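You operate a simulated robot arm through the tools that you are given. There is no shell and no other tool. Be economical: measure what you need, move in short steps, check, and stop when the job is done.

The job below is to be done with a simulated robot arm. You get a single attempt, and the scene is never put back.

TASK
Put the wound bobbin away in the free seat of the grey stand.
Fine: turn the free seat out from under the cover, free the winder latch, and turn the bobbin in under the cover at the end; the winder stays off.

The check looks at the end state, three seconds after you hand in, the way a careful person would. Anything else that was tipped, shoved, dropped, spilled or broken makes it a failure. Lids that push on must go on centred and level and be pressed home; caps that screw on are set level and turned clockwise until they are tight.

THE ROBOT
A 6-joint arm with a two-finger parallel gripper, fixed in place. Base frame: the origin is at the foot of the arm, x ahead of it, y to its left, z up; the work surface is at about z = 0.018. Readings come in m, rad, newtons and seconds.
With the tool pointing down near the work surface it reaches from about 0.2 to 0.46 m from the base axis. Its first joint turns from -1.222 to 1.222 rad. Payload 1.9 kg.
The tool frame sits at the grasp point between the pads (the TCP): z along the fingers, y along the line on which they close. The tips reach 0.023 m beyond it. Largest opening 0.094 m; finger width 0.038, thickness 0.01; the body of the gripper, 0.054 by 0.096 m, starts 0.039 m behind the TCP.
Orientation is that of the tool frame in the base frame, as a unit quaternion [x, y, z, w]. With the fingers straight down and closing along the base's y, the tool's x points along the base's -x, its y along +y and its z along -z.

THE INTERFACE
- The arm moves only by the tool arm_command. Its argument "rows" is a list of rows, each a list of 7 numbers: the closure, from 0 (fully open) to 1 (shut), then the shift along the base's x, y, z in units of 25 mm (1.0 is 25 mm), then the turn, a rotation vector about the base's x, y, z in units of 6 degrees (1.0 is 6 degrees). In form: [[gripper, dx, dy, dz, wx, wy, wz], ...]. A call has 1 to 8 rows; each row shifts and turns the commanded pose from where the row before left it. A call with a number of a shift or a turn outside -1 to 1 is refused whole. Each row takes 0.2 s and may step no farther than 0.05 m and 0.15 rad from the row before; otherwise, or with a gripper value out of range, the whole call is refused. Where a pose cannot be reached the arm comes as near as it can. A force on the tool above 60 N (or 10 N above the force at the start of the call, whichever is more), or a blocked arm, ends the call early, and 0.2 s more pass. The fingers move at their own pace (about 0.108 m/s each) and stop on an object; they squeeze with about 37 N. The grip force told is the motor's: it shows also when the fingers shut on nothing. Time passes only in rows, and 0.2 s behind the last, so rows that do not move let the fingers close. It gives the time, the measured TCP pose, the force on the tool (base axes), the opening and the grip force at its end, in the units of the frame above (readings bear some noise).
- Cameras (640 x 400 px; columns grow to the right, rows downward): "scene" is fixed at [0.0754, 0.3575, 0.4318]; the picture's right is [-0.37, -0.93, 0.00], its down [-0.62, 0.25, -0.74] and it looks along [0.69, -0.27, -0.67] (base axes); focal length 214 px, centre (320, 200). "wrist" rides on the gripper at [0.086, 0.016, -0.074] in the tool frame; the picture's right is [-0.18, 0.98, 0.00], its down [-0.58, -0.11, -0.81] and it looks along [-0.79, -0.15, 0.59] (tool axes); focal length 243 px, centre (320, 200). There is no depth. A picture from a camera that has moved, and an enlarged one, comes with that camera's place and axes in the base frame and with its lens. The place of the scene camera against the robot may be out by one fixed shift of up to 0.025 m in any direction.
- snapshot(camera): a new picture of that camera. It takes no simulated time.
- zoom(camera, box): a new picture of the part [left, top, right, bottom] of that camera's present view, enlarged. It takes no simulated time.
- sign_off(): hands the job in; it is judged then, once.

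Go step by step. Nothing tells you positions but the pictures and the camera data: compare them with the known pose of the tool, close in by small moves and look again before you grip or let go. The budget is 120 turns and 64 pictures, counting those below and the enlarged ones. Unless the task says otherwise, let go and move clear before handing in, and close with one line.

The tools are called after "Emit:" by a JSON object that holds its "op" and its "data". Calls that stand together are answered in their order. arm_command: Moves the arm, as the interface text tells. Its arguments: {"type":"object","properties":{"rows":{"type":"array","items":{"type":"array","items":{"type":"number"}}}},"required":["rows"]} The other tools are called the same way: snapshot (camera) takes a picture; zoom (camera, box) takes an enlarged picture of a part of a camera's view; sign_off () hands the job in.

At the start:

```text
clock: 0.0
tool_pos: [0.2622, 0.0758, 0.3232]
tcp_rot: [-0.001, 1.0, 0.0, 0.0]
ft_force: [0.6, -0.6, 0.8]
gripper_width: 0.0942
grasp_force: 0.0
```

scene: 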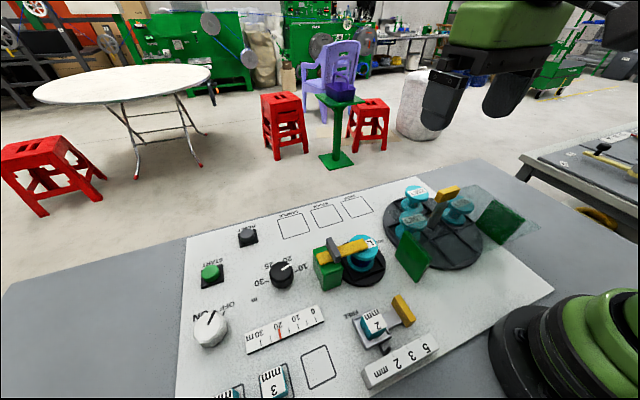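
wrist: 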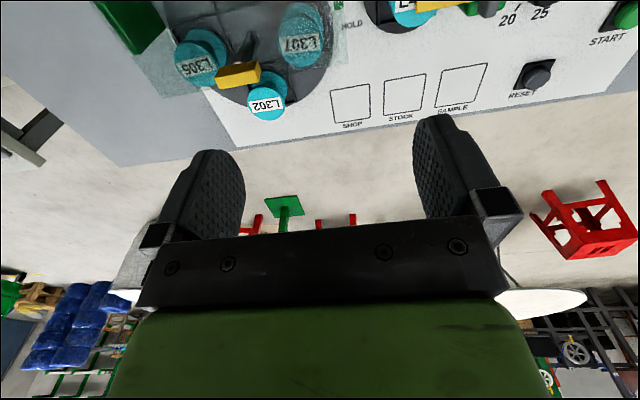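

I see a panel with a winder (bobbin under a latch with a yellow bar), and a round grey stand with bobbins, partly under a clear cover with green walls. I'll enlarge both before moving.

Emit:
{"op": "zoom", "data": {"camera": "scene", "box": [370, 160, 550, 290]}}

Emit:
{"op": "zoom", "data": {"camera": "scene", "box": [290, 210, 450, 310]}}

Emit:
{"op": "zoom", "data": {"camera": "scene", "box": [180, 220, 450, 400]}}

```text
3.08 times, centred on (460, 225) of scene
camera zoom: at [0.0754, 0.3575, 0.4318], right [-0.37, -0.93, 0.0], down [-0.62, 0.25, -0.74], along [0.69, -0.27, -0.67], focal length 660 px, centre (-111, 123)
```

zoom: 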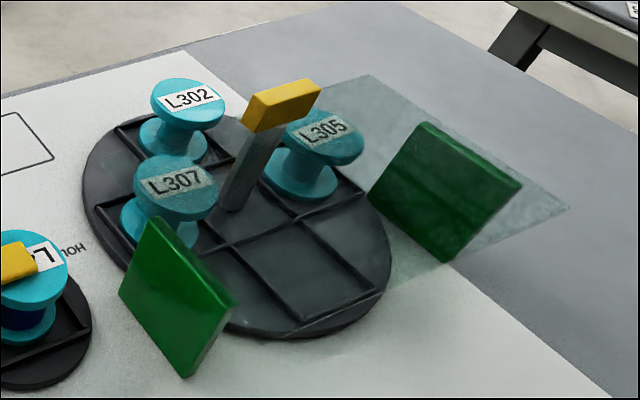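

```text
4.00 times, centred on (370, 260) of scene
camera zoom: at [0.0754, 0.3575, 0.4318], right [-0.37, -0.93, 0.0], down [-0.62, 0.25, -0.74], along [0.69, -0.27, -0.67], focal length 858 px, centre (120, -40)
```

zoom: 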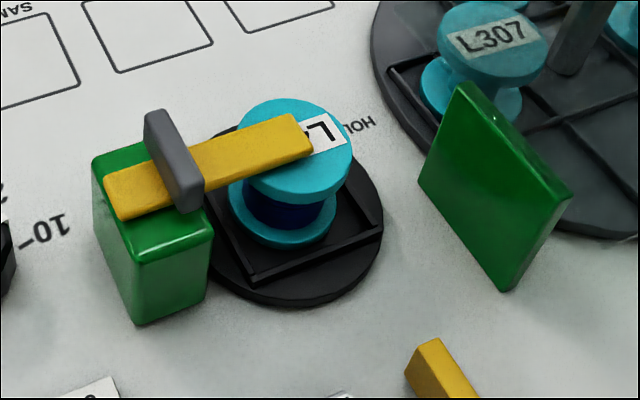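

```text
2.22 times, centred on (315, 310) of scene
camera zoom: at [0.0754, 0.3575, 0.4318], right [-0.37, -0.93, 0.0], down [-0.62, 0.25, -0.74], along [0.69, -0.27, -0.67], focal length 477 px, centre (331, -44)
```

zoom: 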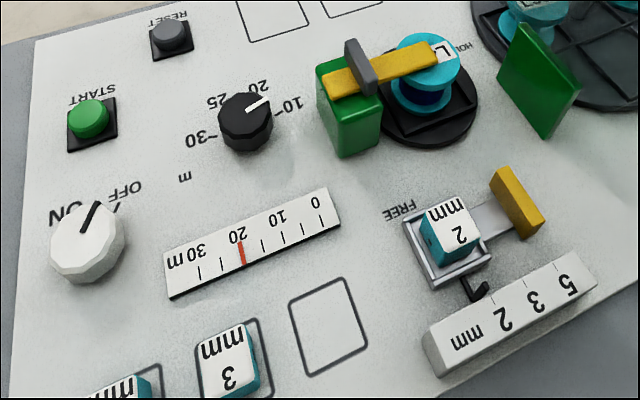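

The free seat looks to be the stand's base-side seat, under the clear cover, with a central post and yellow crossbar for turning it. The latch bar swings between HOLD and FREE. I'll tilt the wrist to look down on everything.

Emit:
{"op": "arm_command", "data": {"rows": [[0, 0, -0.5, 0, 0, 1, 0], [0, 0, -0.5, 0, 0, 1, 0], [0, 0, 0, 0, 0, 1, 0], [0, 0, 0, 0, 0, 1, 0], [0, 0, 0, 0, 0, 1, 0], [0, 0, 0, 0, 0, 0, 0]]}}

Emit:
{"op": "snapshot", "data": {"camera": "wrist"}}

```text
clock: 1.4
tool_pos: [0.2636, 0.0496, 0.3226]
tcp_rot: [-0.001, 0.966, -0.001, -0.259]
ft_force: [0.5, 0.4, -0.9]
gripper_width: 0.0941
grasp_force: 0.0
```

```text
58 pictures are left
camera wrist: at [0.2242, 0.0675, 0.4305], right [0.16, 0.98, -0.09], down [0.91, -0.11, 0.41], along [0.39, -0.15, -0.91], focal length 243 px, centre (320, 200)
```

wrist: 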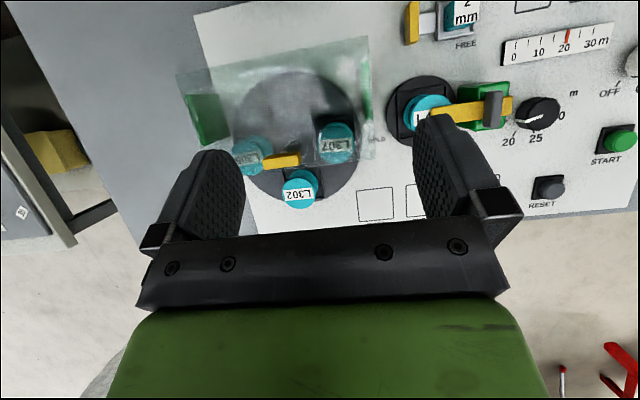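

Emit:
{"op": "zoom", "data": {"camera": "wrist", "box": [160, 20, 400, 220]}}

Emit:
{"op": "zoom", "data": {"camera": "wrist", "box": [350, 0, 550, 160]}}

```text
2.00 times, centred on (280, 120) of wrist
camera zoom: at [0.2242, 0.0675, 0.4305], right [0.16, 0.98, -0.09], down [0.91, -0.11, 0.41], along [0.39, -0.15, -0.91], focal length 485 px, centre (400, 360)
```

zoom: 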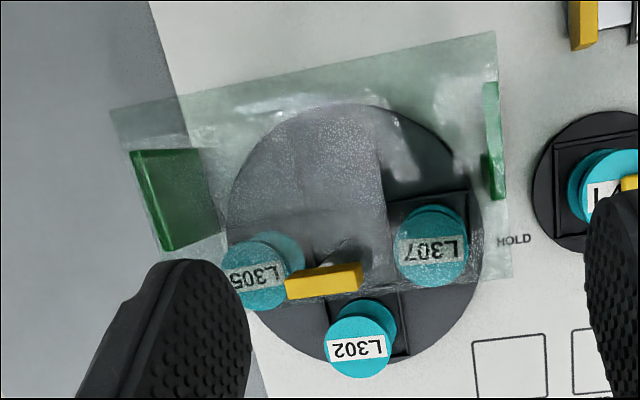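

```text
2.50 times, centred on (450, 80) of wrist
camera zoom: at [0.2242, 0.0675, 0.4305], right [0.16, 0.98, -0.09], down [0.91, -0.11, 0.41], along [0.39, -0.15, -0.91], focal length 606 px, centre (-5, 500)
```

zoom: 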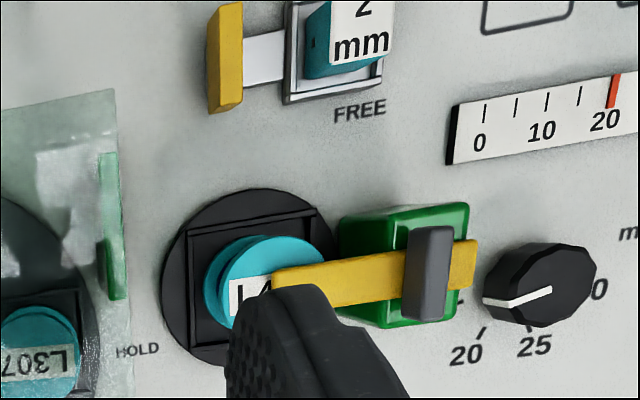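

Stand centre is around (0.286, -0.02), with the crossbar at z≈0.16 along y and the free seat opposite L302, so it needs a half turn. I'll bring the tool upright over the stand, yawed -90°, to close across the bar.

Emit:
{"op": "arm_command", "data": {"rows": [[0, 0.3, -1, 0, 0, -1, 0], [0, 0.3, -1, 0, 0, -1, 0], [0, 0.3, -0.8, 0, 0, -1, 0], [0, 0, 0, 0, 0, -1, 0], [0, 0, 0, 0, 0, -1, 0], [0, 0, 0, 0, 0, 0, -1], [0, 0, 0, 0, 0, 0, -1], [0, 0, 0, 0, 0, 0, -1]]}}

Emit:
{"op": "arm_command", "data": {"rows": [[0, 0, 0, 0, 0, 0, -1], [0, 0, 0, 0, 0, 0, -1], [0, 0, 0, 0, 0, 0, -1], [0, 0, 0, 0, 0, 0, -1], [0, 0, 0, 0, 0, 0, -1], [0, 0, 0, 0, 0, 0, -1], [0, 0, 0, 0, 0, 0, -1], [0, 0, 0, 0, 0, 0, -1]]}}

Emit:
{"op": "arm_command", "data": {"rows": [[0, 0, 0, 0, 0, 0, -1], [0, 0, 0, 0, 0, 0, -1], [0, 0, 0, 0, 0, 0, -1], [0, 0, 0, 0, 0, 0, -1], [0, 0, 0, 0, 0, 0, 0]]}}

Emit:
{"op": "snapshot", "data": {"camera": "wrist"}}

Emit:
{"op": "snapshot", "data": {"camera": "scene"}}

```text
clock: 3.2
tool_pos: [0.2842, -0.0205, 0.3224]
tcp_rot: [0.158, 0.987, 0.0, 0.0]
ft_force: [-0.2, 0.1, -0.2]
gripper_width: 0.094
grasp_force: 0.2
```

```text
clock: 5.0
tool_pos: [0.286, -0.0203, 0.3235]
tcp_rot: [0.545, 0.838, 0.0, 0.0]
ft_force: [-1.0, -0.1, -0.1]
gripper_width: 0.094
grasp_force: 0.0
```

```text
clock: 6.2
tool_pos: [0.285, -0.0191, 0.3223]
tcp_rot: [0.708, 0.706, 0.001, 0.0]
ft_force: [0.2, -0.3, -0.4]
gripper_width: 0.094
grasp_force: 0.1
```

```text
55 pictures are left
camera wrist: at [0.3003, 0.0684, 0.3964], right [0.98, -0.19, 0.0], down [-0.11, -0.58, 0.81], along [-0.15, -0.79, -0.59], focal length 243 px, centre (320, 200)
```

wrist: 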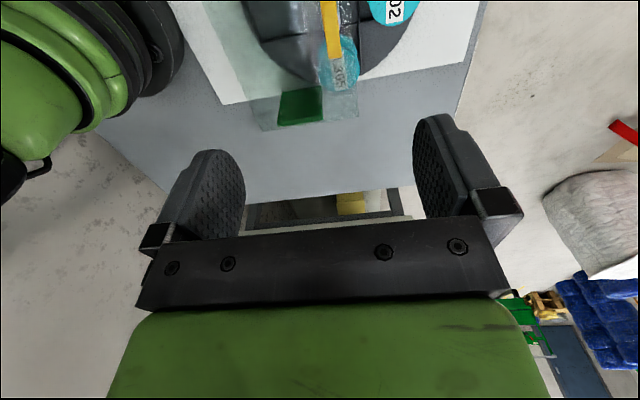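

```text
54 pictures are left
```

scene: 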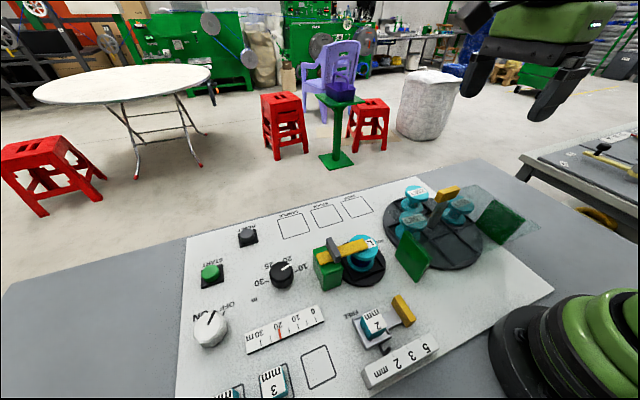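

The bar is lined up between the fingers. I'll descend part way and look again.

Emit:
{"op": "arm_command", "data": {"rows": [[0, 0.2, 0.1, -1, 0, 0, 0], [0, 0, 0, -1, 0, 0, 0], [0, 0, 0, -1, 0, 0, 0], [0, 0, 0, -1, 0, 0, 0], [0, 0, 0, -0.8, 0, 0, 0], [0, 0, 0, 0, 0, 0, 0]]}}

Emit:
{"op": "zoom", "data": {"camera": "scene", "box": [370, 100, 550, 290]}}

Emit:
{"op": "snapshot", "data": {"camera": "wrist"}}

```text
clock: 7.6
tool_pos: [0.2881, -0.0176, 0.2017]
tcp_rot: [0.707, 0.707, 0.0, 0.0]
ft_force: [-0.5, -0.3, -0.7]
gripper_width: 0.0941
grasp_force: 0.1
```

```text
2.11 times, centred on (460, 195) of scene
camera zoom: at [0.0755, 0.3575, 0.4318], right [-0.37, -0.93, 0.0], down [-0.62, 0.25, -0.74], along [0.69, -0.27, -0.67], focal length 452 px, centre (25, 210)
```

zoom: 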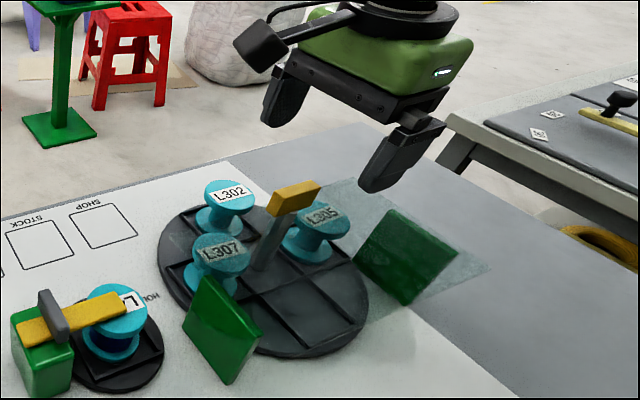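

```text
52 pictures are left
camera wrist: at [0.3036, 0.0706, 0.2766], right [0.98, -0.18, 0.0], down [-0.11, -0.58, 0.81], along [-0.15, -0.79, -0.59], focal length 243 px, centre (320, 200)
```

wrist: 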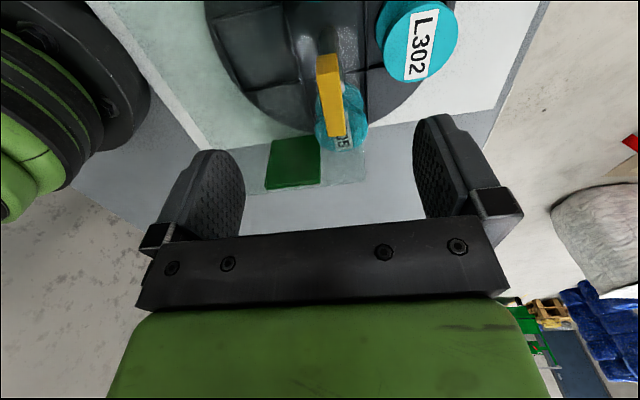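

Emit:
{"op": "zoom", "data": {"camera": "wrist", "box": [270, 30, 390, 160]}}

```text
3.08 times, centred on (330, 95) of wrist
camera zoom: at [0.3036, 0.0706, 0.2766], right [0.98, -0.18, 0.0], down [-0.11, -0.58, 0.81], along [-0.15, -0.79, -0.59], focal length 746 px, centre (289, 523)
```

zoom: 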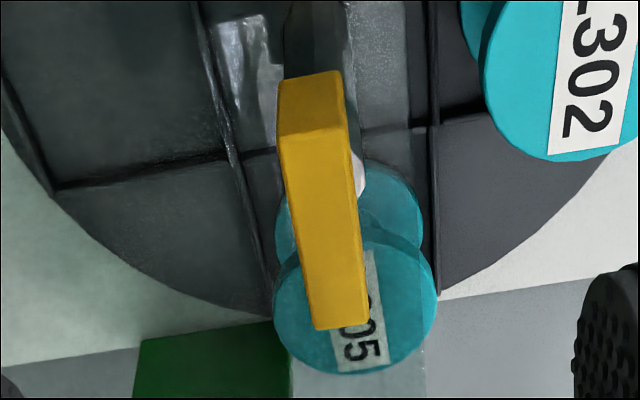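

Emit:
{"op": "arm_command", "data": {"rows": [[0, 0.25, -0.15, -0.8, 0, 0, 0], [0, 0, 0, -0.8, 0, 0, 0], [0, 0, 0, -0.8, 0, 0, 0], [0, 0, 0, 0, 0, 0, 0]]}}

Emit:
{"op": "zoom", "data": {"camera": "scene", "box": [370, 140, 530, 260]}}

Emit:
{"op": "snapshot", "data": {"camera": "wrist"}}

```text
clock: 8.6
tool_pos: [0.2962, -0.0193, 0.1429]
tcp_rot: [0.707, 0.707, 0.001, -0.001]
ft_force: [0.2, -0.6, -0.6]
gripper_width: 0.0941
grasp_force: 0.1
```

```text
3.33 times, centred on (450, 200) of scene
camera zoom: at [0.0755, 0.3575, 0.4318], right [-0.37, -0.93, 0.0], down [-0.62, 0.25, -0.74], along [0.69, -0.27, -0.67], focal length 715 px, centre (-113, 200)
```

zoom: 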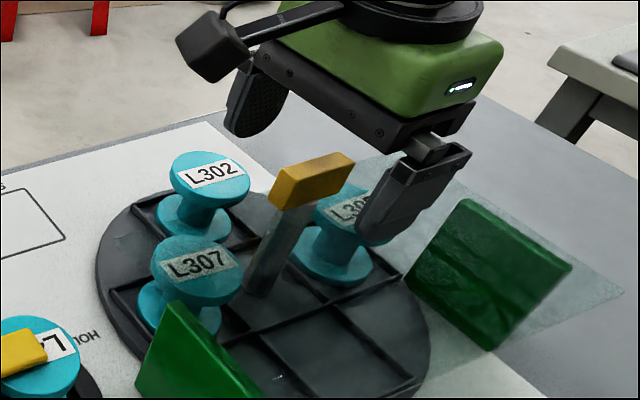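

```text
49 pictures are left
camera wrist: at [0.3115, 0.0671, 0.2178], right [0.98, -0.18, 0.0], down [-0.11, -0.58, 0.81], along [-0.15, -0.79, -0.59], focal length 243 px, centre (320, 200)
```

wrist: 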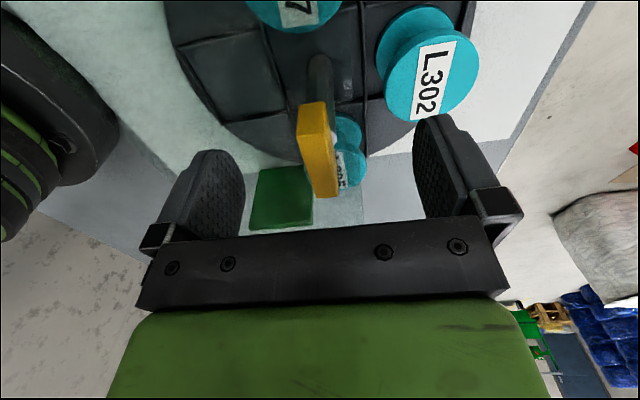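

Bar top ≈ 0.128, cover ≈ 0.098. I'll go to TCP z≈0.132, which leaves the tips 1 cm above the cover, and close on the bar.

Emit:
{"op": "arm_command", "data": {"rows": [[0, -0.06, -0.1, -0.44, 0, 0, 0], [0, 0, 0, 0, 0, 0, 0], [0.6, 0, 0, 0, 0, 0, 0], [1, 0, 0, 0, 0, 0, 0], [1, 0, 0, 0, 0, 0, 0], [1, 0, 0, 0, 0, 0, 0]]}}

Emit:
{"op": "zoom", "data": {"camera": "scene", "box": [370, 140, 530, 260]}}

```text
clock: 10.0
tool_pos: [0.2942, -0.0234, 0.1322]
tcp_rot: [0.706, 0.708, 0.001, 0.002]
ft_force: [20.3, -0.2, -13.7]
gripper_width: 0.014
grasp_force: 45.3
```

```text
3.33 times, centred on (450, 200) of scene
camera zoom: at [0.0755, 0.3575, 0.4318], right [-0.37, -0.93, 0.0], down [-0.62, 0.25, -0.74], along [0.69, -0.27, -0.67], focal length 715 px, centre (-113, 200)
```

zoom: 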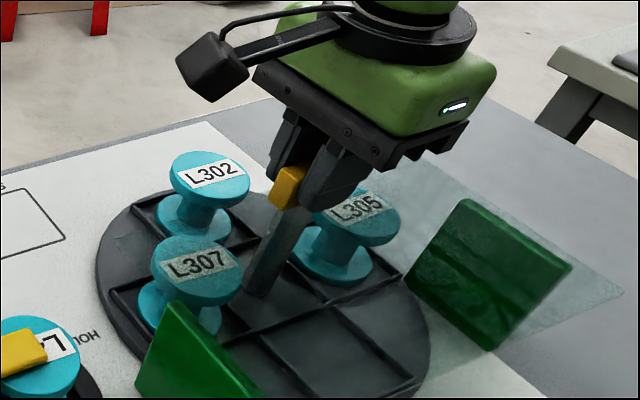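

Gripped the bar (14 mm), but there is a 20 N side load, so I'll shift +x slightly and start turning counter-clockwise.

Emit:
{"op": "arm_command", "data": {"rows": [[1, 0.08, 0, 0, 0, 0, 0], [1, 0, 0, 0, 0, 0, 0]]}}

Emit:
{"op": "arm_command", "data": {"rows": [[1, 0, 0, 0, 0, 0, 0.5], [1, 0, 0, 0, 0, 0, 0.5], [1, 0, 0, 0, 0, 0, 0.5], [1, 0, 0, 0, 0, 0, 0.5]]}}

Emit:
{"op": "zoom", "data": {"camera": "scene", "box": [370, 140, 530, 260]}}

```text
clock: 10.6
tool_pos: [0.2944, -0.0226, 0.1315]
tcp_rot: [0.708, 0.707, -0.001, -0.001]
ft_force: [-16.0, -1.4, 24.0]
gripper_width: 0.0138
grasp_force: 45.1
```

```text
clock: 11.6
tool_pos: [0.2946, -0.0228, 0.1309]
tcp_rot: [0.63, 0.777, -0.002, -0.003]
ft_force: [-41.5, -23.0, 25.8]
gripper_width: 0.0138
grasp_force: 45.2
```

```text
3.33 times, centred on (450, 200) of scene
camera zoom: at [0.0754, 0.3574, 0.4318], right [-0.37, -0.93, 0.0], down [-0.62, 0.25, -0.74], along [0.69, -0.27, -0.67], focal length 715 px, centre (-113, 200)
```

zoom: 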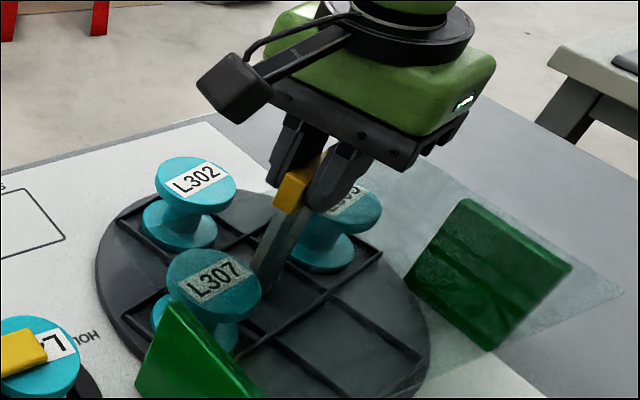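

The stand turns with the bar. Side force grows, so the axis is slightly off; I'll recentre and continue.

Emit:
{"op": "arm_command", "data": {"rows": [[1, -0.09, -0.05, 0.03, 0, 0, 0], [1, 0, 0, 0, 0, 0, 0]]}}

Emit:
{"op": "arm_command", "data": {"rows": [[1, 0, 0, 0, 0, 0, 0.6], [1, 0, 0, 0, 0, 0, 0.6], [1, 0, 0, 0, 0, 0, 0.6], [1, 0, 0, 0, 0, 0, 0.6], [1, 0, 0, 0, 0, 0, 0.6]]}}

```text
clock: 12.2
tool_pos: [0.294, -0.024, 0.1329]
tcp_rot: [0.629, 0.778, -0.001, -0.001]
ft_force: [-10.3, 6.8, -32.9]
gripper_width: 0.014
grasp_force: 45.4
```

```text
clock: 13.4
tool_pos: [0.294, -0.0254, 0.1336]
tcp_rot: [0.499, 0.867, 0.0, 0.0]
ft_force: [0.6, 27.4, -24.7]
gripper_width: 0.014
grasp_force: 45.7
```

Emit:
{"op": "arm_command", "data": {"rows": [[1, 0, 0.05, -0.02, 0, 0, 0.6], [1, 0, 0, 0, 0, 0, 0.6], [1, 0, 0, 0, 0, 0, 0.6], [1, 0, 0, 0, 0, 0, 0.6], [1, 0, 0, 0, 0, 0, 0.6]]}}

Emit:
{"op": "arm_command", "data": {"rows": [[1, 0, 0, 0, 0, 0, 0.6], [1, 0, 0, 0, 0, 0, 0.6], [1, 0, 0, 0, 0, 0, 0.6], [1, 0, 0, 0, 0, 0, 0.6], [1, 0, 0, 0, 0, 0, 0.6]]}}

Emit:
{"op": "zoom", "data": {"camera": "scene", "box": [370, 140, 530, 260]}}

```text
clock: 14.6
tool_pos: [0.2955, -0.025, 0.1328]
tcp_rot: [0.358, 0.934, -0.002, 0.001]
ft_force: [-17.6, -44.7, 26.3]
gripper_width: 0.0139
grasp_force: 45.2
```

```text
clock: 15.2
tool_pos: [0.2934, -0.0243, 0.1322]
tcp_rot: [0.303, 0.953, 0.0, 0.0]
ft_force: [-4.4, -3.6, 4.2]
gripper_width: 0.014
grasp_force: 45.4
stopped in row 3: the force on the tool passed its limit (the readings are from after the stop); the commanded pose is now the measured one
```

```text
3.33 times, centred on (450, 200) of scene
camera zoom: at [0.0754, 0.3575, 0.4318], right [-0.37, -0.93, 0.0], down [-0.62, 0.25, -0.74], along [0.69, -0.27, -0.67], focal length 715 px, centre (-113, 200)
```

zoom: 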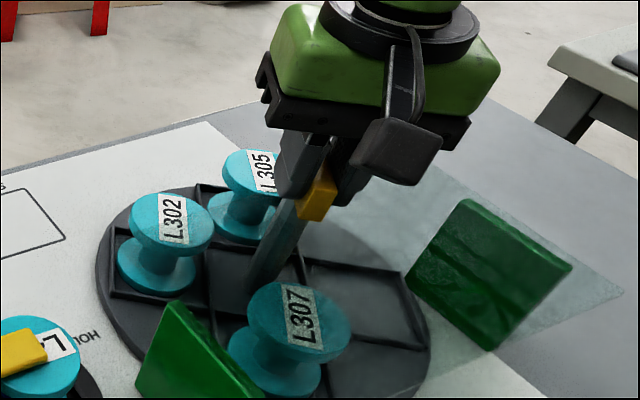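

Emit:
{"op": "arm_command", "data": {"rows": [[1, 0, 0, 0, 0, 0, 0.6], [1, 0, 0, 0, 0, 0, 0.6], [1, 0, 0, 0, 0, 0, 0.6], [1, 0, 0, 0, 0, 0, 0.6]]}}

Emit:
{"op": "arm_command", "data": {"rows": [[1, 0, 0, 0, 0, 0, 0.6], [1, 0, 0, 0, 0, 0, 0.6], [1, 0, 0, 0, 0, 0, 0.6], [1, 0, 0, 0, 0, 0, 0.6]]}}

```text
clock: 16.2
tool_pos: [0.2936, -0.0247, 0.1326]
tcp_rot: [0.181, 0.984, 0.0, 0.003]
ft_force: [14.4, -14.0, -0.7]
gripper_width: 0.0139
grasp_force: 44.9
```

```text
clock: 17.2
tool_pos: [0.2946, -0.0246, 0.1319]
tcp_rot: [0.057, 0.998, -0.002, -0.001]
ft_force: [13.3, -42.2, -5.5]
gripper_width: 0.014
grasp_force: 44.4
```

Emit:
{"op": "arm_command", "data": {"rows": [[1, 0.03, -0.08, 0, 0, 0, 0.4], [1, 0, 0, 0, 0, 0, 0.6], [1, 0, 0, 0, 0, 0, 0.6], [1, 0, 0, 0, 0, 0, 0.6]]}}

Emit:
{"op": "arm_command", "data": {"rows": [[1, 0, 0, 0, 0, 0, 0.6], [1, 0, 0, 0, 0, 0, 0.6], [1, 0, 0, 0, 0, 0, 0.6], [1, 0, 0, 0, 0, 0, 0.6]]}}

```text
clock: 18.2
tool_pos: [0.2944, -0.0255, 0.1336]
tcp_rot: [-0.058, 0.998, 0.001, -0.002]
ft_force: [-8.5, 52.8, 25.0]
gripper_width: 0.0139
grasp_force: 45.6
```

```text
clock: 19.2
tool_pos: [0.2945, -0.0258, 0.1324]
tcp_rot: [-0.182, 0.983, -0.001, 0.0]
ft_force: [-15.9, 39.7, 24.2]
gripper_width: 0.0137
grasp_force: 45.3
```

Emit:
{"op": "arm_command", "data": {"rows": [[1, -0.03, 0.05, 0.02, 0, 0, 0.4], [1, 0, 0, 0, 0, 0, 0.6], [1, 0, 0, 0, 0, 0, 0.6], [1, 0, 0, 0, 0, 0, 0.6]]}}

Emit:
{"op": "arm_command", "data": {"rows": [[1, 0, 0, 0, 0, 0, 0.6], [1, 0, 0, 0, 0, 0, 0.6], [1, 0, 0, 0, 0, 0, 0.6], [1, 0, 0, 0, 0, 0, 0.6]]}}

Emit:
{"op": "zoom", "data": {"camera": "scene", "box": [370, 140, 530, 260]}}

```text
clock: 20.2
tool_pos: [0.2943, -0.0249, 0.1317]
tcp_rot: [-0.295, 0.956, -0.002, 0.001]
ft_force: [-7.2, -14.2, -9.3]
gripper_width: 0.014
grasp_force: 45.0
```

```text
clock: 21.2
tool_pos: [0.2951, -0.025, 0.1328]
tcp_rot: [-0.412, 0.911, -0.001, 0.001]
ft_force: [16.6, -27.9, -31.9]
gripper_width: 0.0141
grasp_force: 44.8
```

```text
3.33 times, centred on (450, 200) of scene
camera zoom: at [0.0755, 0.3574, 0.4318], right [-0.37, -0.93, 0.0], down [-0.63, 0.25, -0.74], along [0.69, -0.27, -0.67], focal length 715 px, centre (-113, 200)
```

zoom: 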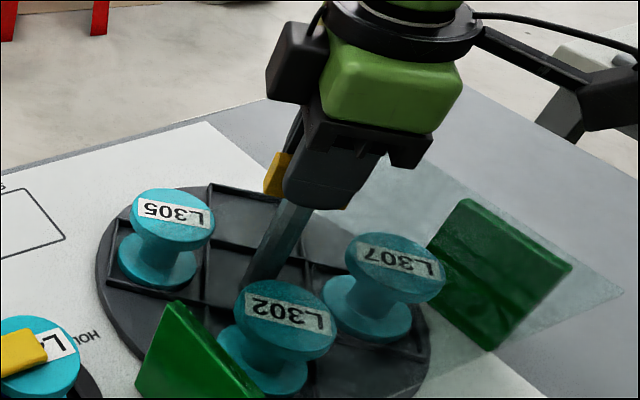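

Emit:
{"op": "arm_command", "data": {"rows": [[1, 0.02, -0.03, -0.02, 0, 0, 0.5], [1, 0, 0, 0, 0, 0, 0.6], [1, 0, 0, 0, 0, 0, 0.6], [1, 0, 0, 0, 0, 0, 0.6]]}}

Emit:
{"op": "arm_command", "data": {"rows": [[1, 0, 0, 0, 0, 0, 0.6], [1, 0, 0, 0, 0, 0, 0.6], [1, 0, 0, 0, 0, 0, 0.6], [1, 0, 0, 0, 0, 0, 0.6]]}}

```text
clock: 22.2
tool_pos: [0.2947, -0.0263, 0.1335]
tcp_rot: [-0.519, 0.855, -0.001, 0.003]
ft_force: [2.9, -8.7, 32.9]
gripper_width: 0.014
grasp_force: 45.1
```

```text
clock: 23.2
tool_pos: [0.2947, -0.0259, 0.134]
tcp_rot: [-0.623, 0.782, 0.0, 0.001]
ft_force: [15.6, -0.8, -10.3]
gripper_width: 0.014
grasp_force: 44.9
```

Emit:
{"op": "arm_command", "data": {"rows": [[1, 0.02, 0, 0, 0, 0, 0.6], [1, 0, 0, 0, 0, 0, 0.6], [1, 0, 0, 0, 0, 0, 0.6], [1, 0, 0, 0, 0, 0, 0.35], [1, 0, 0, 0, 0, 0, 0]]}}

Emit:
{"op": "zoom", "data": {"camera": "scene", "box": [370, 140, 530, 260]}}

```text
clock: 24.4
tool_pos: [0.2951, -0.025, 0.1339]
tcp_rot: [-0.706, 0.708, -0.001, 0.001]
ft_force: [-3.4, -9.6, 32.1]
gripper_width: 0.0141
grasp_force: 44.8
```

```text
3.33 times, centred on (450, 200) of scene
camera zoom: at [0.0754, 0.3575, 0.4319], right [-0.37, -0.93, 0.0], down [-0.62, 0.25, -0.74], along [0.69, -0.27, -0.67], focal length 715 px, centre (-113, 200)
```

zoom: 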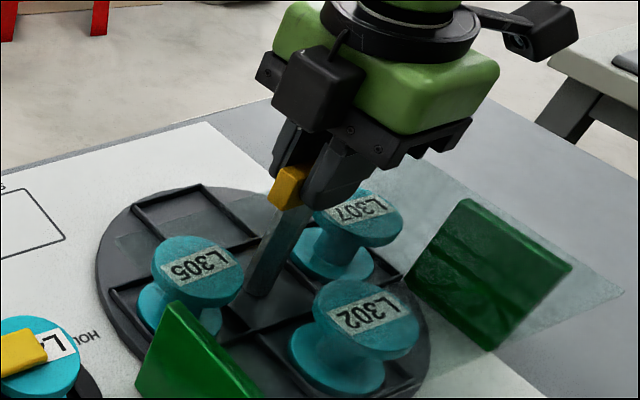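

The free seat is now out in the open on the +x side. I'll let go, rise, and move to view the winder.

Emit:
{"op": "arm_command", "data": {"rows": [[0.6, 0, 0, 0, 0, 0, 0], [0, 0, 0, 0, 0, 0, 0], [0, 0, 0, 0, 0, 0, 0], [0, 0, 0, 0.8, 0, 0, 0], [0, 0, 0, 1, 0, 0, 0], [0, 0, 0, 1, 0, 0, 0], [0, 0, 0, 1, 0, 0, -1], [0, 0, 0, 1, 0, 0, -1]]}}

Emit:
{"op": "arm_command", "data": {"rows": [[0, -0.3, 1, 0.5, 0, 0, -1], [0, -0.3, 1, 0.5, 0, 0, -1], [0, -0.3, 1, 0, 0, 0, -1], [0, -0.3, 1, 0, 0, 0, -1], [0, -0.3, 1, 0, 0, 0, -1], [0, -0.3, 1, 0, 0, 0, -1], [0, 0, 1, 0, 0, 0, -1], [0, 0, 1, 0, 0, 0, -1]]}}

Emit:
{"op": "arm_command", "data": {"rows": [[0, 0, 0.8, 0, 0, 0, -1], [0, 0, 0, 0, 0, 0, -1], [0, 0, 0, 0, 0, 0, -1], [0, 0, 0, 0, 0, 0, -1], [0, 0, 0, 0, 0, 0, -1], [0, 0, 0, 0, 0, 1, 0], [0, 0, 0, 0, 0, 1, 0], [0, 0, 0, 0, 0, 1, 0]]}}

Emit:
{"op": "arm_command", "data": {"rows": [[0, 0, 0, 0, 0, 1, 0], [0, 0, 0, 0, 0, 1, 0], [0, 0, 0, 0, 0, 0, 0]]}}

Emit:
{"op": "snapshot", "data": {"camera": "wrist"}}

Emit:
{"op": "snapshot", "data": {"camera": "scene"}}

```text
clock: 26.2
tool_pos: [0.2943, -0.0258, 0.2526]
tcp_rot: [-0.628, 0.778, -0.001, 0.0]
ft_force: [-0.3, 0.0, 0.0]
gripper_width: 0.094
grasp_force: 0.0
```

```text
clock: 28.0
tool_pos: [0.2505, 0.1748, 0.2782]
tcp_rot: [-0.256, 0.967, -0.001, 0.0]
ft_force: [0.3, 0.0, 0.8]
gripper_width: 0.0942
grasp_force: 0.0
```

```text
clock: 29.8
tool_pos: [0.2505, 0.1936, 0.2768]
tcp_rot: [0.003, 0.988, -0.002, -0.156]
ft_force: [1.0, -0.3, 0.2]
gripper_width: 0.0938
grasp_force: 0.0
```

```text
clock: 30.6
tool_pos: [0.2501, 0.1944, 0.2767]
tcp_rot: [0.002, 0.966, -0.001, -0.259]
ft_force: [-0.2, 0.3, -0.4]
gripper_width: 0.0939
grasp_force: 0.1
```

```text
43 pictures are left
camera wrist: at [0.2121, 0.2115, 0.3847], right [0.16, 0.98, -0.1], down [0.91, -0.11, 0.41], along [0.39, -0.15, -0.91], focal length 243 px, centre (320, 200)
```

wrist: 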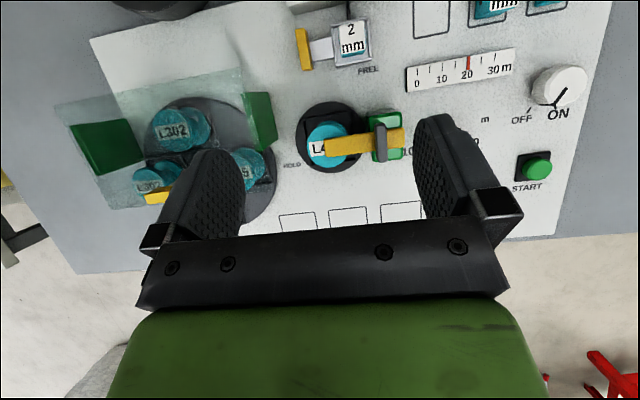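

```text
42 pictures are left
```

scene: 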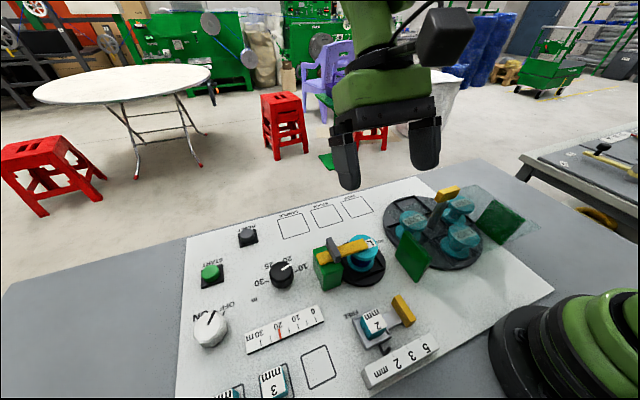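

Emit:
{"op": "zoom", "data": {"camera": "wrist", "box": [270, 50, 430, 190]}}

Emit:
{"op": "zoom", "data": {"camera": "scene", "box": [300, 215, 420, 305]}}

```text
2.86 times, centred on (350, 120) of wrist
camera zoom: at [0.2121, 0.2115, 0.3847], right [0.16, 0.98, -0.1], down [0.91, -0.11, 0.41], along [0.39, -0.15, -0.91], focal length 693 px, centre (234, 429)
```

zoom: 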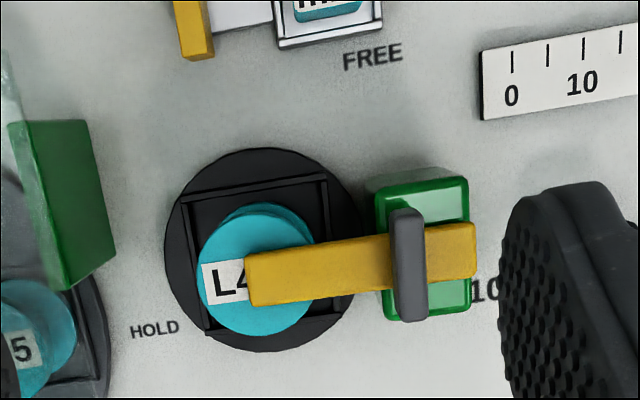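

```text
4.44 times, centred on (360, 260) of scene
camera zoom: at [0.0755, 0.3575, 0.4318], right [-0.37, -0.93, 0.0], down [-0.62, 0.25, -0.74], along [0.69, -0.27, -0.67], focal length 953 px, centre (142, -67)
```

zoom: 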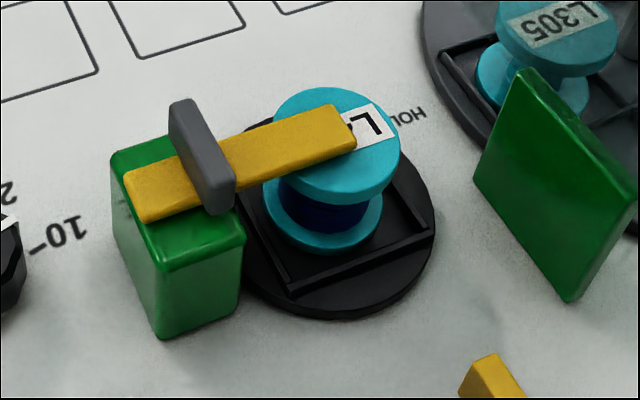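

The latch bar points to HOLD along -y, with a grey lug at its pivot near (0.274, 0.247). FREE lies clockwise (towards -x). I'll bring the tool upright above the lug.

Emit:
{"op": "arm_command", "data": {"rows": [[0, 0.2, 0.4, -0.5, 0, -1, 0], [0, 0.2, 0.4, -0.7, 0, -1, 0], [0, 0.2, 0.4, -0.7, 0, -1, 0], [0, 0.2, 0.4, -0.7, 0, -1, 0], [0, 0.2, 0.5, -0.7, 0, -1, 0], [0, 0, 0, -0.7, 0, 0, 0], [0, 0, 0, -0.6, 0, 0, 0], [0, 0, 0, 0, 0, 0, 0]]}}

Emit:
{"op": "snapshot", "data": {"camera": "wrist"}}

Emit:
{"op": "zoom", "data": {"camera": "scene", "box": [270, 180, 430, 300]}}

```text
clock: 32.4
tool_pos: [0.2764, 0.2464, 0.1619]
tcp_rot: [0.002, 1.0, -0.001, -0.001]
ft_force: [0.1, -0.3, 0.6]
gripper_width: 0.094
grasp_force: 0.0
```

```text
39 pictures are left
camera wrist: at [0.1889, 0.2648, 0.2379], right [0.19, 0.98, 0.0], down [0.58, -0.11, 0.81], along [0.79, -0.15, -0.59], focal length 243 px, centre (320, 200)
```

wrist: 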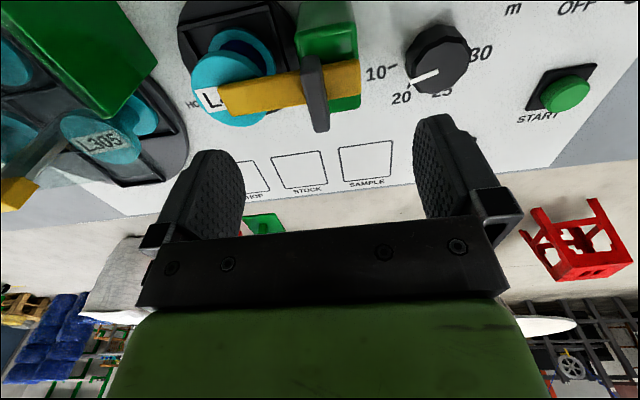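

```text
3.33 times, centred on (350, 240) of scene
camera zoom: at [0.0754, 0.3575, 0.4318], right [-0.37, -0.93, 0.0], down [-0.62, 0.25, -0.74], along [0.69, -0.27, -0.67], focal length 715 px, centre (220, 67)
```

zoom: 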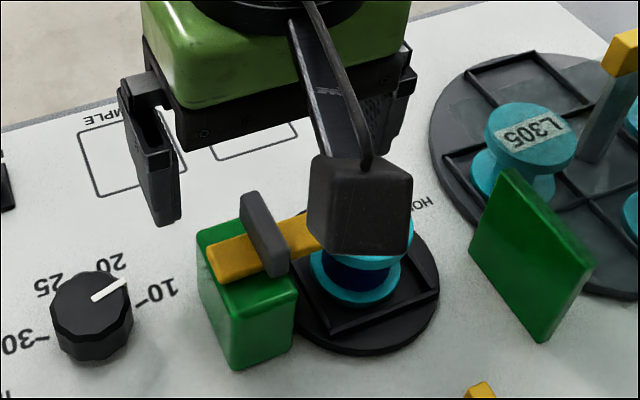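

Emit:
{"op": "arm_command", "data": {"rows": [[0.5, -0.16, 0, -0.6, 0, 0, 0], [0.5, 0, 0, -0.6, 0, 0, 0], [0.5, 0, 0, -0.5, 0, 0, 0], [0.5, 0, 0, 0, 0, 0, 0]]}}

Emit:
{"op": "snapshot", "data": {"camera": "wrist"}}

Emit:
{"op": "zoom", "data": {"camera": "scene", "box": [290, 200, 410, 290]}}

```text
clock: 33.4
tool_pos: [0.2714, 0.2455, 0.1208]
tcp_rot: [0.002, 1.0, -0.001, 0.0]
ft_force: [-0.1, -0.4, -0.4]
gripper_width: 0.0472
grasp_force: 0.1
```

```text
37 pictures are left
camera wrist: at [0.1853, 0.2648, 0.1957], right [0.19, 0.98, 0.0], down [0.58, -0.11, 0.81], along [0.79, -0.15, -0.59], focal length 243 px, centre (320, 200)
```

wrist: 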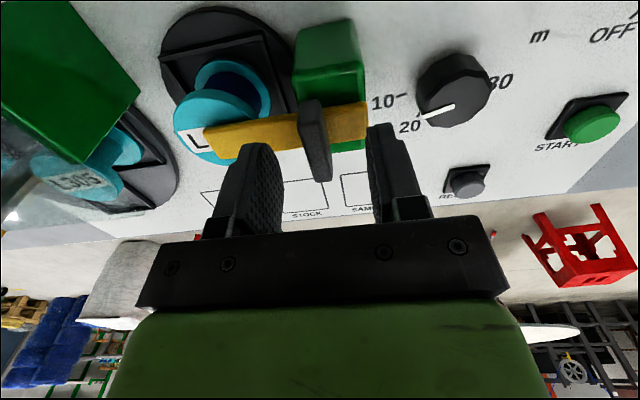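

```text
4.44 times, centred on (350, 245) of scene
camera zoom: at [0.0754, 0.3575, 0.4318], right [-0.37, -0.93, 0.0], down [-0.62, 0.25, -0.74], along [0.69, -0.27, -0.67], focal length 953 px, centre (187, 0)
```

zoom: 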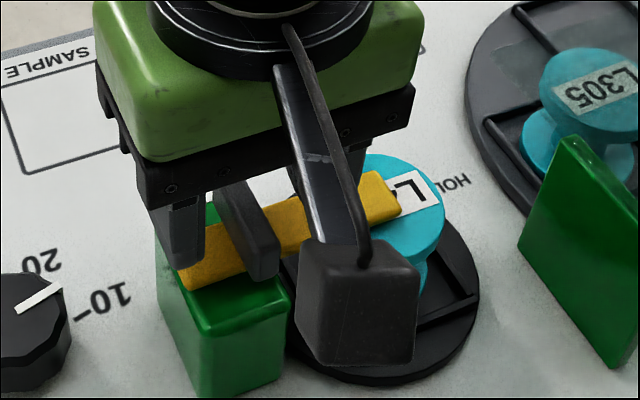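

Emit:
{"op": "arm_command", "data": {"rows": [[0.5, 0.02, 0, -0.2, 0, 0, 0], [0.5, 0, 0, -0.2, 0, 0, 0], [0.5, 0, 0, 0, 0, 0, 0]]}}

Emit:
{"op": "zoom", "data": {"camera": "scene", "box": [290, 200, 410, 290]}}

Emit:
{"op": "zoom", "data": {"camera": "wrist", "box": [200, 60, 440, 220]}}

```text
clock: 34.2
tool_pos: [0.2714, 0.2463, 0.1109]
tcp_rot: [0.003, 1.0, -0.001, 0.0]
ft_force: [0.1, -0.6, 0.3]
gripper_width: 0.0472
grasp_force: 0.2
```

```text
4.44 times, centred on (350, 245) of scene
camera zoom: at [0.0754, 0.3575, 0.4318], right [-0.37, -0.93, 0.0], down [-0.62, 0.25, -0.74], along [0.69, -0.27, -0.67], focal length 953 px, centre (187, 0)
```

zoom: 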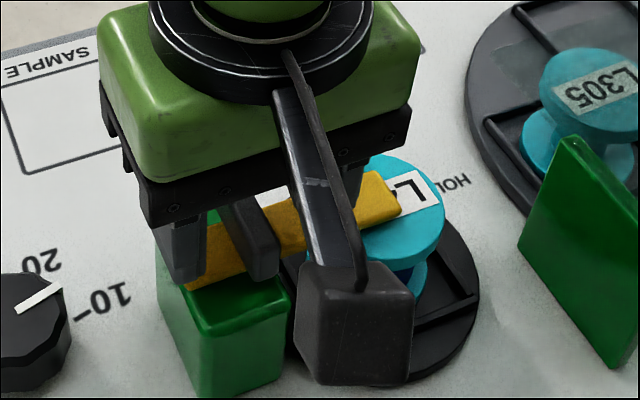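

```text
2.50 times, centred on (320, 140) of wrist
camera zoom: at [0.1855, 0.2641, 0.185], right [0.19, 0.98, 0.0], down [0.58, -0.11, 0.81], along [0.79, -0.15, -0.59], focal length 606 px, centre (320, 350)
```

zoom: 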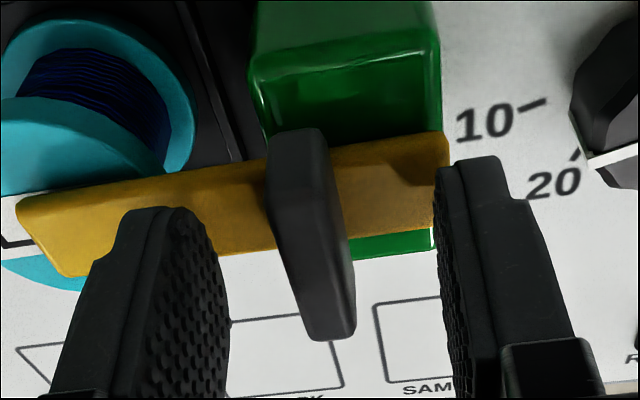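

Fingers straddle the lug with about 1 cm overlap. Closing on it.

Emit:
{"op": "arm_command", "data": {"rows": [[0.8, 0, 0, 0, 0, 0, 0], [1, 0, 0, 0, 0, 0, 0], [1, 0, 0, 0, 0, 0, 0], [1, 0, 0, 0, 0, 0, 0]]}}

Emit:
{"op": "zoom", "data": {"camera": "wrist", "box": [200, 60, 440, 220]}}

```text
clock: 35.2
tool_pos: [0.274, 0.2444, 0.1112]
tcp_rot: [0.004, 1.0, -0.002, -0.002]
ft_force: [1.1, -37.6, 11.9]
gripper_width: 0.0117
grasp_force: 45.0
```

```text
2.50 times, centred on (320, 140) of wrist
camera zoom: at [0.1856, 0.2632, 0.185], right [0.19, 0.98, -0.01], down [0.58, -0.11, 0.81], along [0.79, -0.16, -0.59], focal length 606 px, centre (320, 350)
```

zoom: 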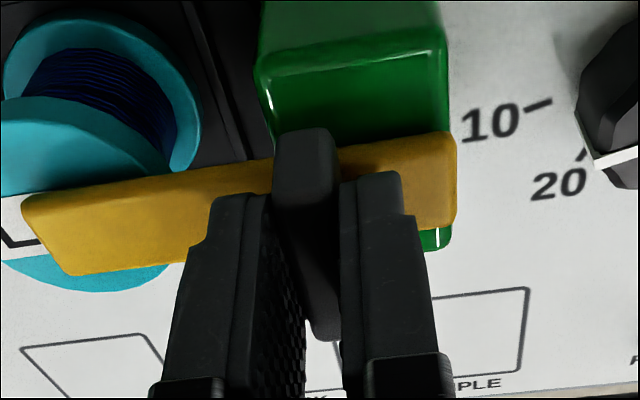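

Emit:
{"op": "arm_command", "data": {"rows": [[1, 0, -0.07, 0, 0, 0, 0], [1, 0, 0, 0, 0, 0, -0.4], [1, 0, 0, 0, 0, 0, -0.4], [1, 0, 0, 0, 0, 0, -0.4], [1, 0, 0, 0, 0, 0, 0]]}}

Emit:
{"op": "zoom", "data": {"camera": "wrist", "box": [200, 60, 440, 220]}}

```text
clock: 36.4
tool_pos: [0.2729, 0.2453, 0.1108]
tcp_rot: [0.064, 0.998, 0.001, 0.002]
ft_force: [19.6, 13.8, -27.5]
gripper_width: 0.0121
grasp_force: 44.7
```

```text
2.50 times, centred on (320, 140) of wrist
camera zoom: at [0.1875, 0.2732, 0.185], right [0.31, 0.95, 0.0], down [0.56, -0.18, 0.81], along [0.77, -0.25, -0.59], focal length 606 px, centre (320, 350)
```

zoom: 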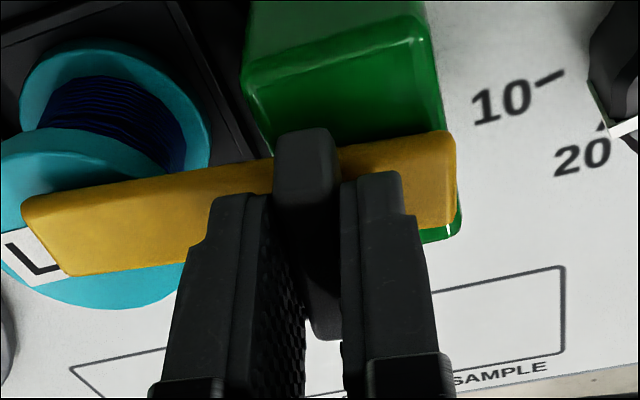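

The bar swings with the lug. I'll continue clockwise with small recentring.

Emit:
{"op": "arm_command", "data": {"rows": [[1, 0.03, 0.02, 0, 0, 0, -0.6], [1, 0, 0, 0, 0, 0, -0.6], [1, 0, 0, 0, 0, 0, -0.6], [1, 0, 0, 0, 0, 0, -0.6]]}}

Emit:
{"op": "arm_command", "data": {"rows": [[1, 0, 0, 0, 0, 0, -0.6], [1, 0, 0, 0, 0, 0, -0.6], [1, 0, 0, 0, 0, 0, -0.6], [1, 0, 0, 0, 0, 0, -0.6]]}}

Emit:
{"op": "zoom", "data": {"camera": "scene", "box": [290, 200, 410, 290]}}

```text
clock: 37.4
tool_pos: [0.2721, 0.2454, 0.1114]
tcp_rot: [0.19, 0.982, 0.0, 0.0]
ft_force: [-11.4, 37.2, -1.6]
gripper_width: 0.0118
grasp_force: 44.9
```

```text
clock: 38.4
tool_pos: [0.2726, 0.2457, 0.1099]
tcp_rot: [0.311, 0.95, 0.001, 0.002]
ft_force: [-4.6, 31.8, 24.1]
gripper_width: 0.0117
grasp_force: 44.4
```

```text
4.44 times, centred on (350, 245) of scene
camera zoom: at [0.0754, 0.3574, 0.4319], right [-0.37, -0.93, 0.0], down [-0.62, 0.25, -0.74], along [0.69, -0.27, -0.67], focal length 953 px, centre (187, 0)
```

zoom: 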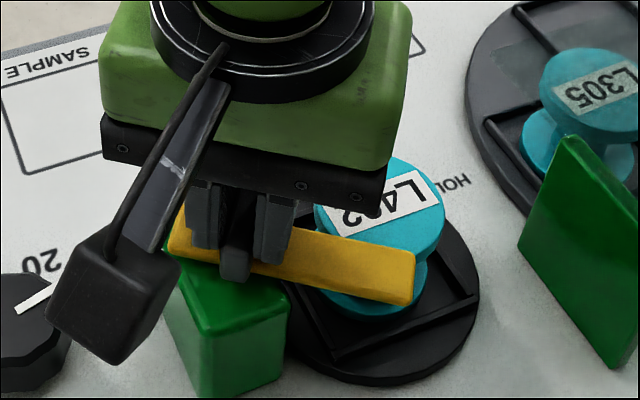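

Working; 36° so far. I'll continue to about 85°.

Emit:
{"op": "arm_command", "data": {"rows": [[1, 0, 0.05, 0.02, 0, 0, -0.6], [1, 0, 0, 0, 0, 0, -0.6], [1, 0, 0, 0, 0, 0, -0.6], [1, 0, 0, 0, 0, 0, -0.6]]}}

Emit:
{"op": "arm_command", "data": {"rows": [[1, 0, 0, 0, 0, 0, -0.6], [1, 0, 0, 0, 0, 0, -0.6], [1, 0, 0, 0, 0, 0, -0.6], [1, 0, 0, 0, 0, 0, -0.6]]}}

Emit:
{"op": "arm_command", "data": {"rows": [[1, 0, 0, 0, 0, 0, -0.6], [1, 0, 0, 0, 0, 0, -0.6]]}}

Emit:
{"op": "zoom", "data": {"camera": "scene", "box": [290, 200, 410, 290]}}

```text
clock: 39.4
tool_pos: [0.2732, 0.2462, 0.1099]
tcp_rot: [0.429, 0.903, 0.001, 0.001]
ft_force: [18.1, 19.0, 9.6]
gripper_width: 0.0118
grasp_force: 44.7
```

```text
clock: 40.4
tool_pos: [0.2756, 0.2462, 0.1096]
tcp_rot: [0.537, 0.843, 0.001, 0.001]
ft_force: [28.6, -6.9, 23.7]
gripper_width: 0.0119
grasp_force: 45.4
```

```text
clock: 41.0
tool_pos: [0.2738, 0.2477, 0.1095]
tcp_rot: [0.59, 0.808, 0.001, 0.002]
ft_force: [40.8, -14.6, 15.8]
gripper_width: 0.0122
grasp_force: 45.3
```

```text
4.44 times, centred on (350, 245) of scene
camera zoom: at [0.0754, 0.3574, 0.4319], right [-0.37, -0.93, 0.0], down [-0.62, 0.25, -0.74], along [0.69, -0.27, -0.67], focal length 953 px, centre (187, 0)
```

zoom: 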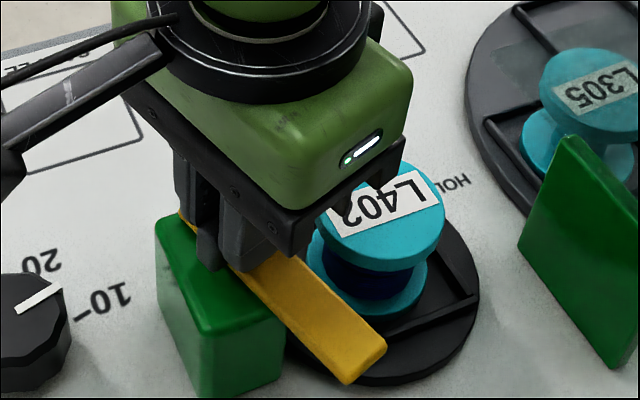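

Emit:
{"op": "arm_command", "data": {"rows": [[1, 0.07, -0.02, 0.01, 0, 0, -0.5], [1, 0, 0, 0, 0, 0, -0.6], [1, 0, 0, 0, 0, 0, -0.6], [1, 0, 0, 0, 0, 0, -0.6]]}}

Emit:
{"op": "arm_command", "data": {"rows": [[1, 0, 0, 0, 0, 0, -0.5], [1, 0, 0, 0, 0, 0, 0]]}}

Emit:
{"op": "zoom", "data": {"camera": "scene", "box": [290, 200, 410, 290]}}

```text
clock: 42.0
tool_pos: [0.2752, 0.2475, 0.11]
tcp_rot: [0.682, 0.732, 0.0, 0.001]
ft_force: [30.5, 16.3, -28.6]
gripper_width: 0.0119
grasp_force: 45.1
```

```text
clock: 42.6
tool_pos: [0.2758, 0.2463, 0.1108]
tcp_rot: [0.701, 0.713, 0.0, 0.0]
ft_force: [27.5, 14.4, -30.5]
gripper_width: 0.0119
grasp_force: 45.1
```

```text
4.44 times, centred on (350, 245) of scene
camera zoom: at [0.0755, 0.3575, 0.4318], right [-0.37, -0.93, 0.0], down [-0.62, 0.25, -0.74], along [0.69, -0.27, -0.67], focal length 953 px, centre (187, 0)
```

zoom: 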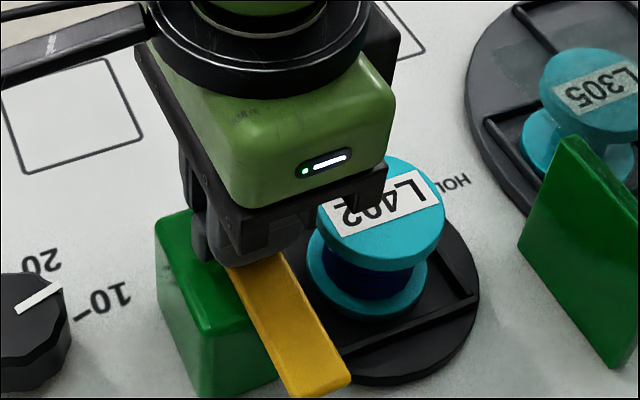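

The latch now points to FREE and the wound bobbin L402 is clear. I'll release, rise, and go over the bobbin keeping this yaw.

Emit:
{"op": "arm_command", "data": {"rows": [[0.6, 0, 0, 0, 0, 0, 0], [0.5, 0, 0, 0, 0, 0, 0], [0.5, 0, 0, 0, 0, 0, 0], [0.5, 0, 0, 0.8, 0, 0, 0], [0.3, 0, 0, 1, 0, 0, 0], [0, 0, 0, 1, 0, 0, 0], [0, 0, 0, 0.8, 0, 0, 0], [0, 0, 0, 0, 0, 0, 0]]}}

Emit:
{"op": "arm_command", "data": {"rows": [[0, 0, -0.8, 0, 0, 0, 0], [0, 0, -0.8, 0, 0, 0, 0], [0, 0, -0.8, 0, 0, 0, 0], [0, 0, -0.6, 0, 0, 0, 0], [0, 0, 0, 0, 0, 0, 0]]}}

Emit:
{"op": "snapshot", "data": {"camera": "wrist"}}

Emit:
{"op": "snapshot", "data": {"camera": "scene"}}

```text
clock: 44.4
tool_pos: [0.2736, 0.246, 0.2026]
tcp_rot: [0.701, 0.713, -0.001, 0.0]
ft_force: [0.0, 0.2, -0.1]
gripper_width: 0.0942
grasp_force: 0.0
```

```text
clock: 45.6
tool_pos: [0.2733, 0.1713, 0.2009]
tcp_rot: [0.701, 0.713, 0.0, -0.001]
ft_force: [0.8, -1.2, 0.1]
gripper_width: 0.0939
grasp_force: 0.1
```

```text
28 pictures are left
camera wrist: at [0.2891, 0.2578, 0.2749], right [0.99, -0.17, 0.0], down [-0.1, -0.58, 0.81], along [-0.14, -0.8, -0.59], focal length 243 px, centre (320, 200)
```

wrist: 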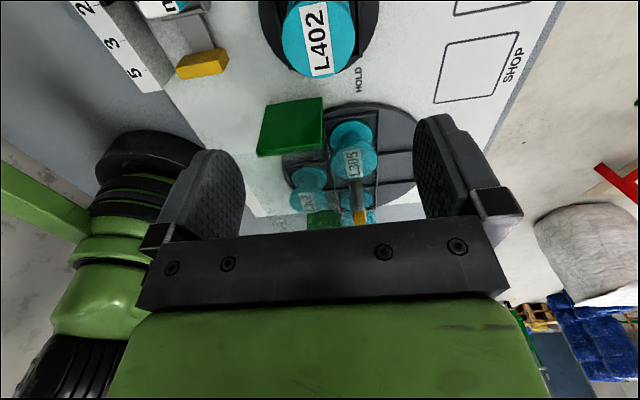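

```text
27 pictures are left
```

scene: 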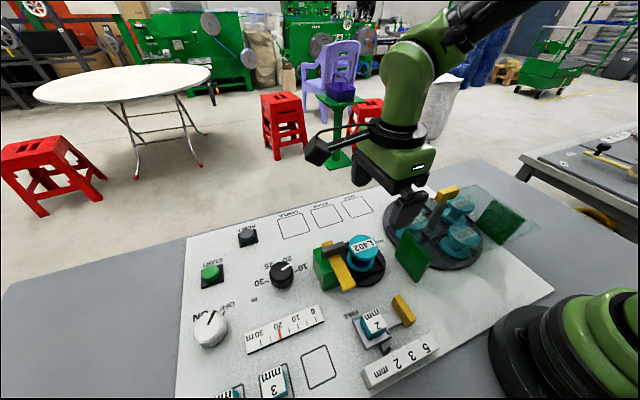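

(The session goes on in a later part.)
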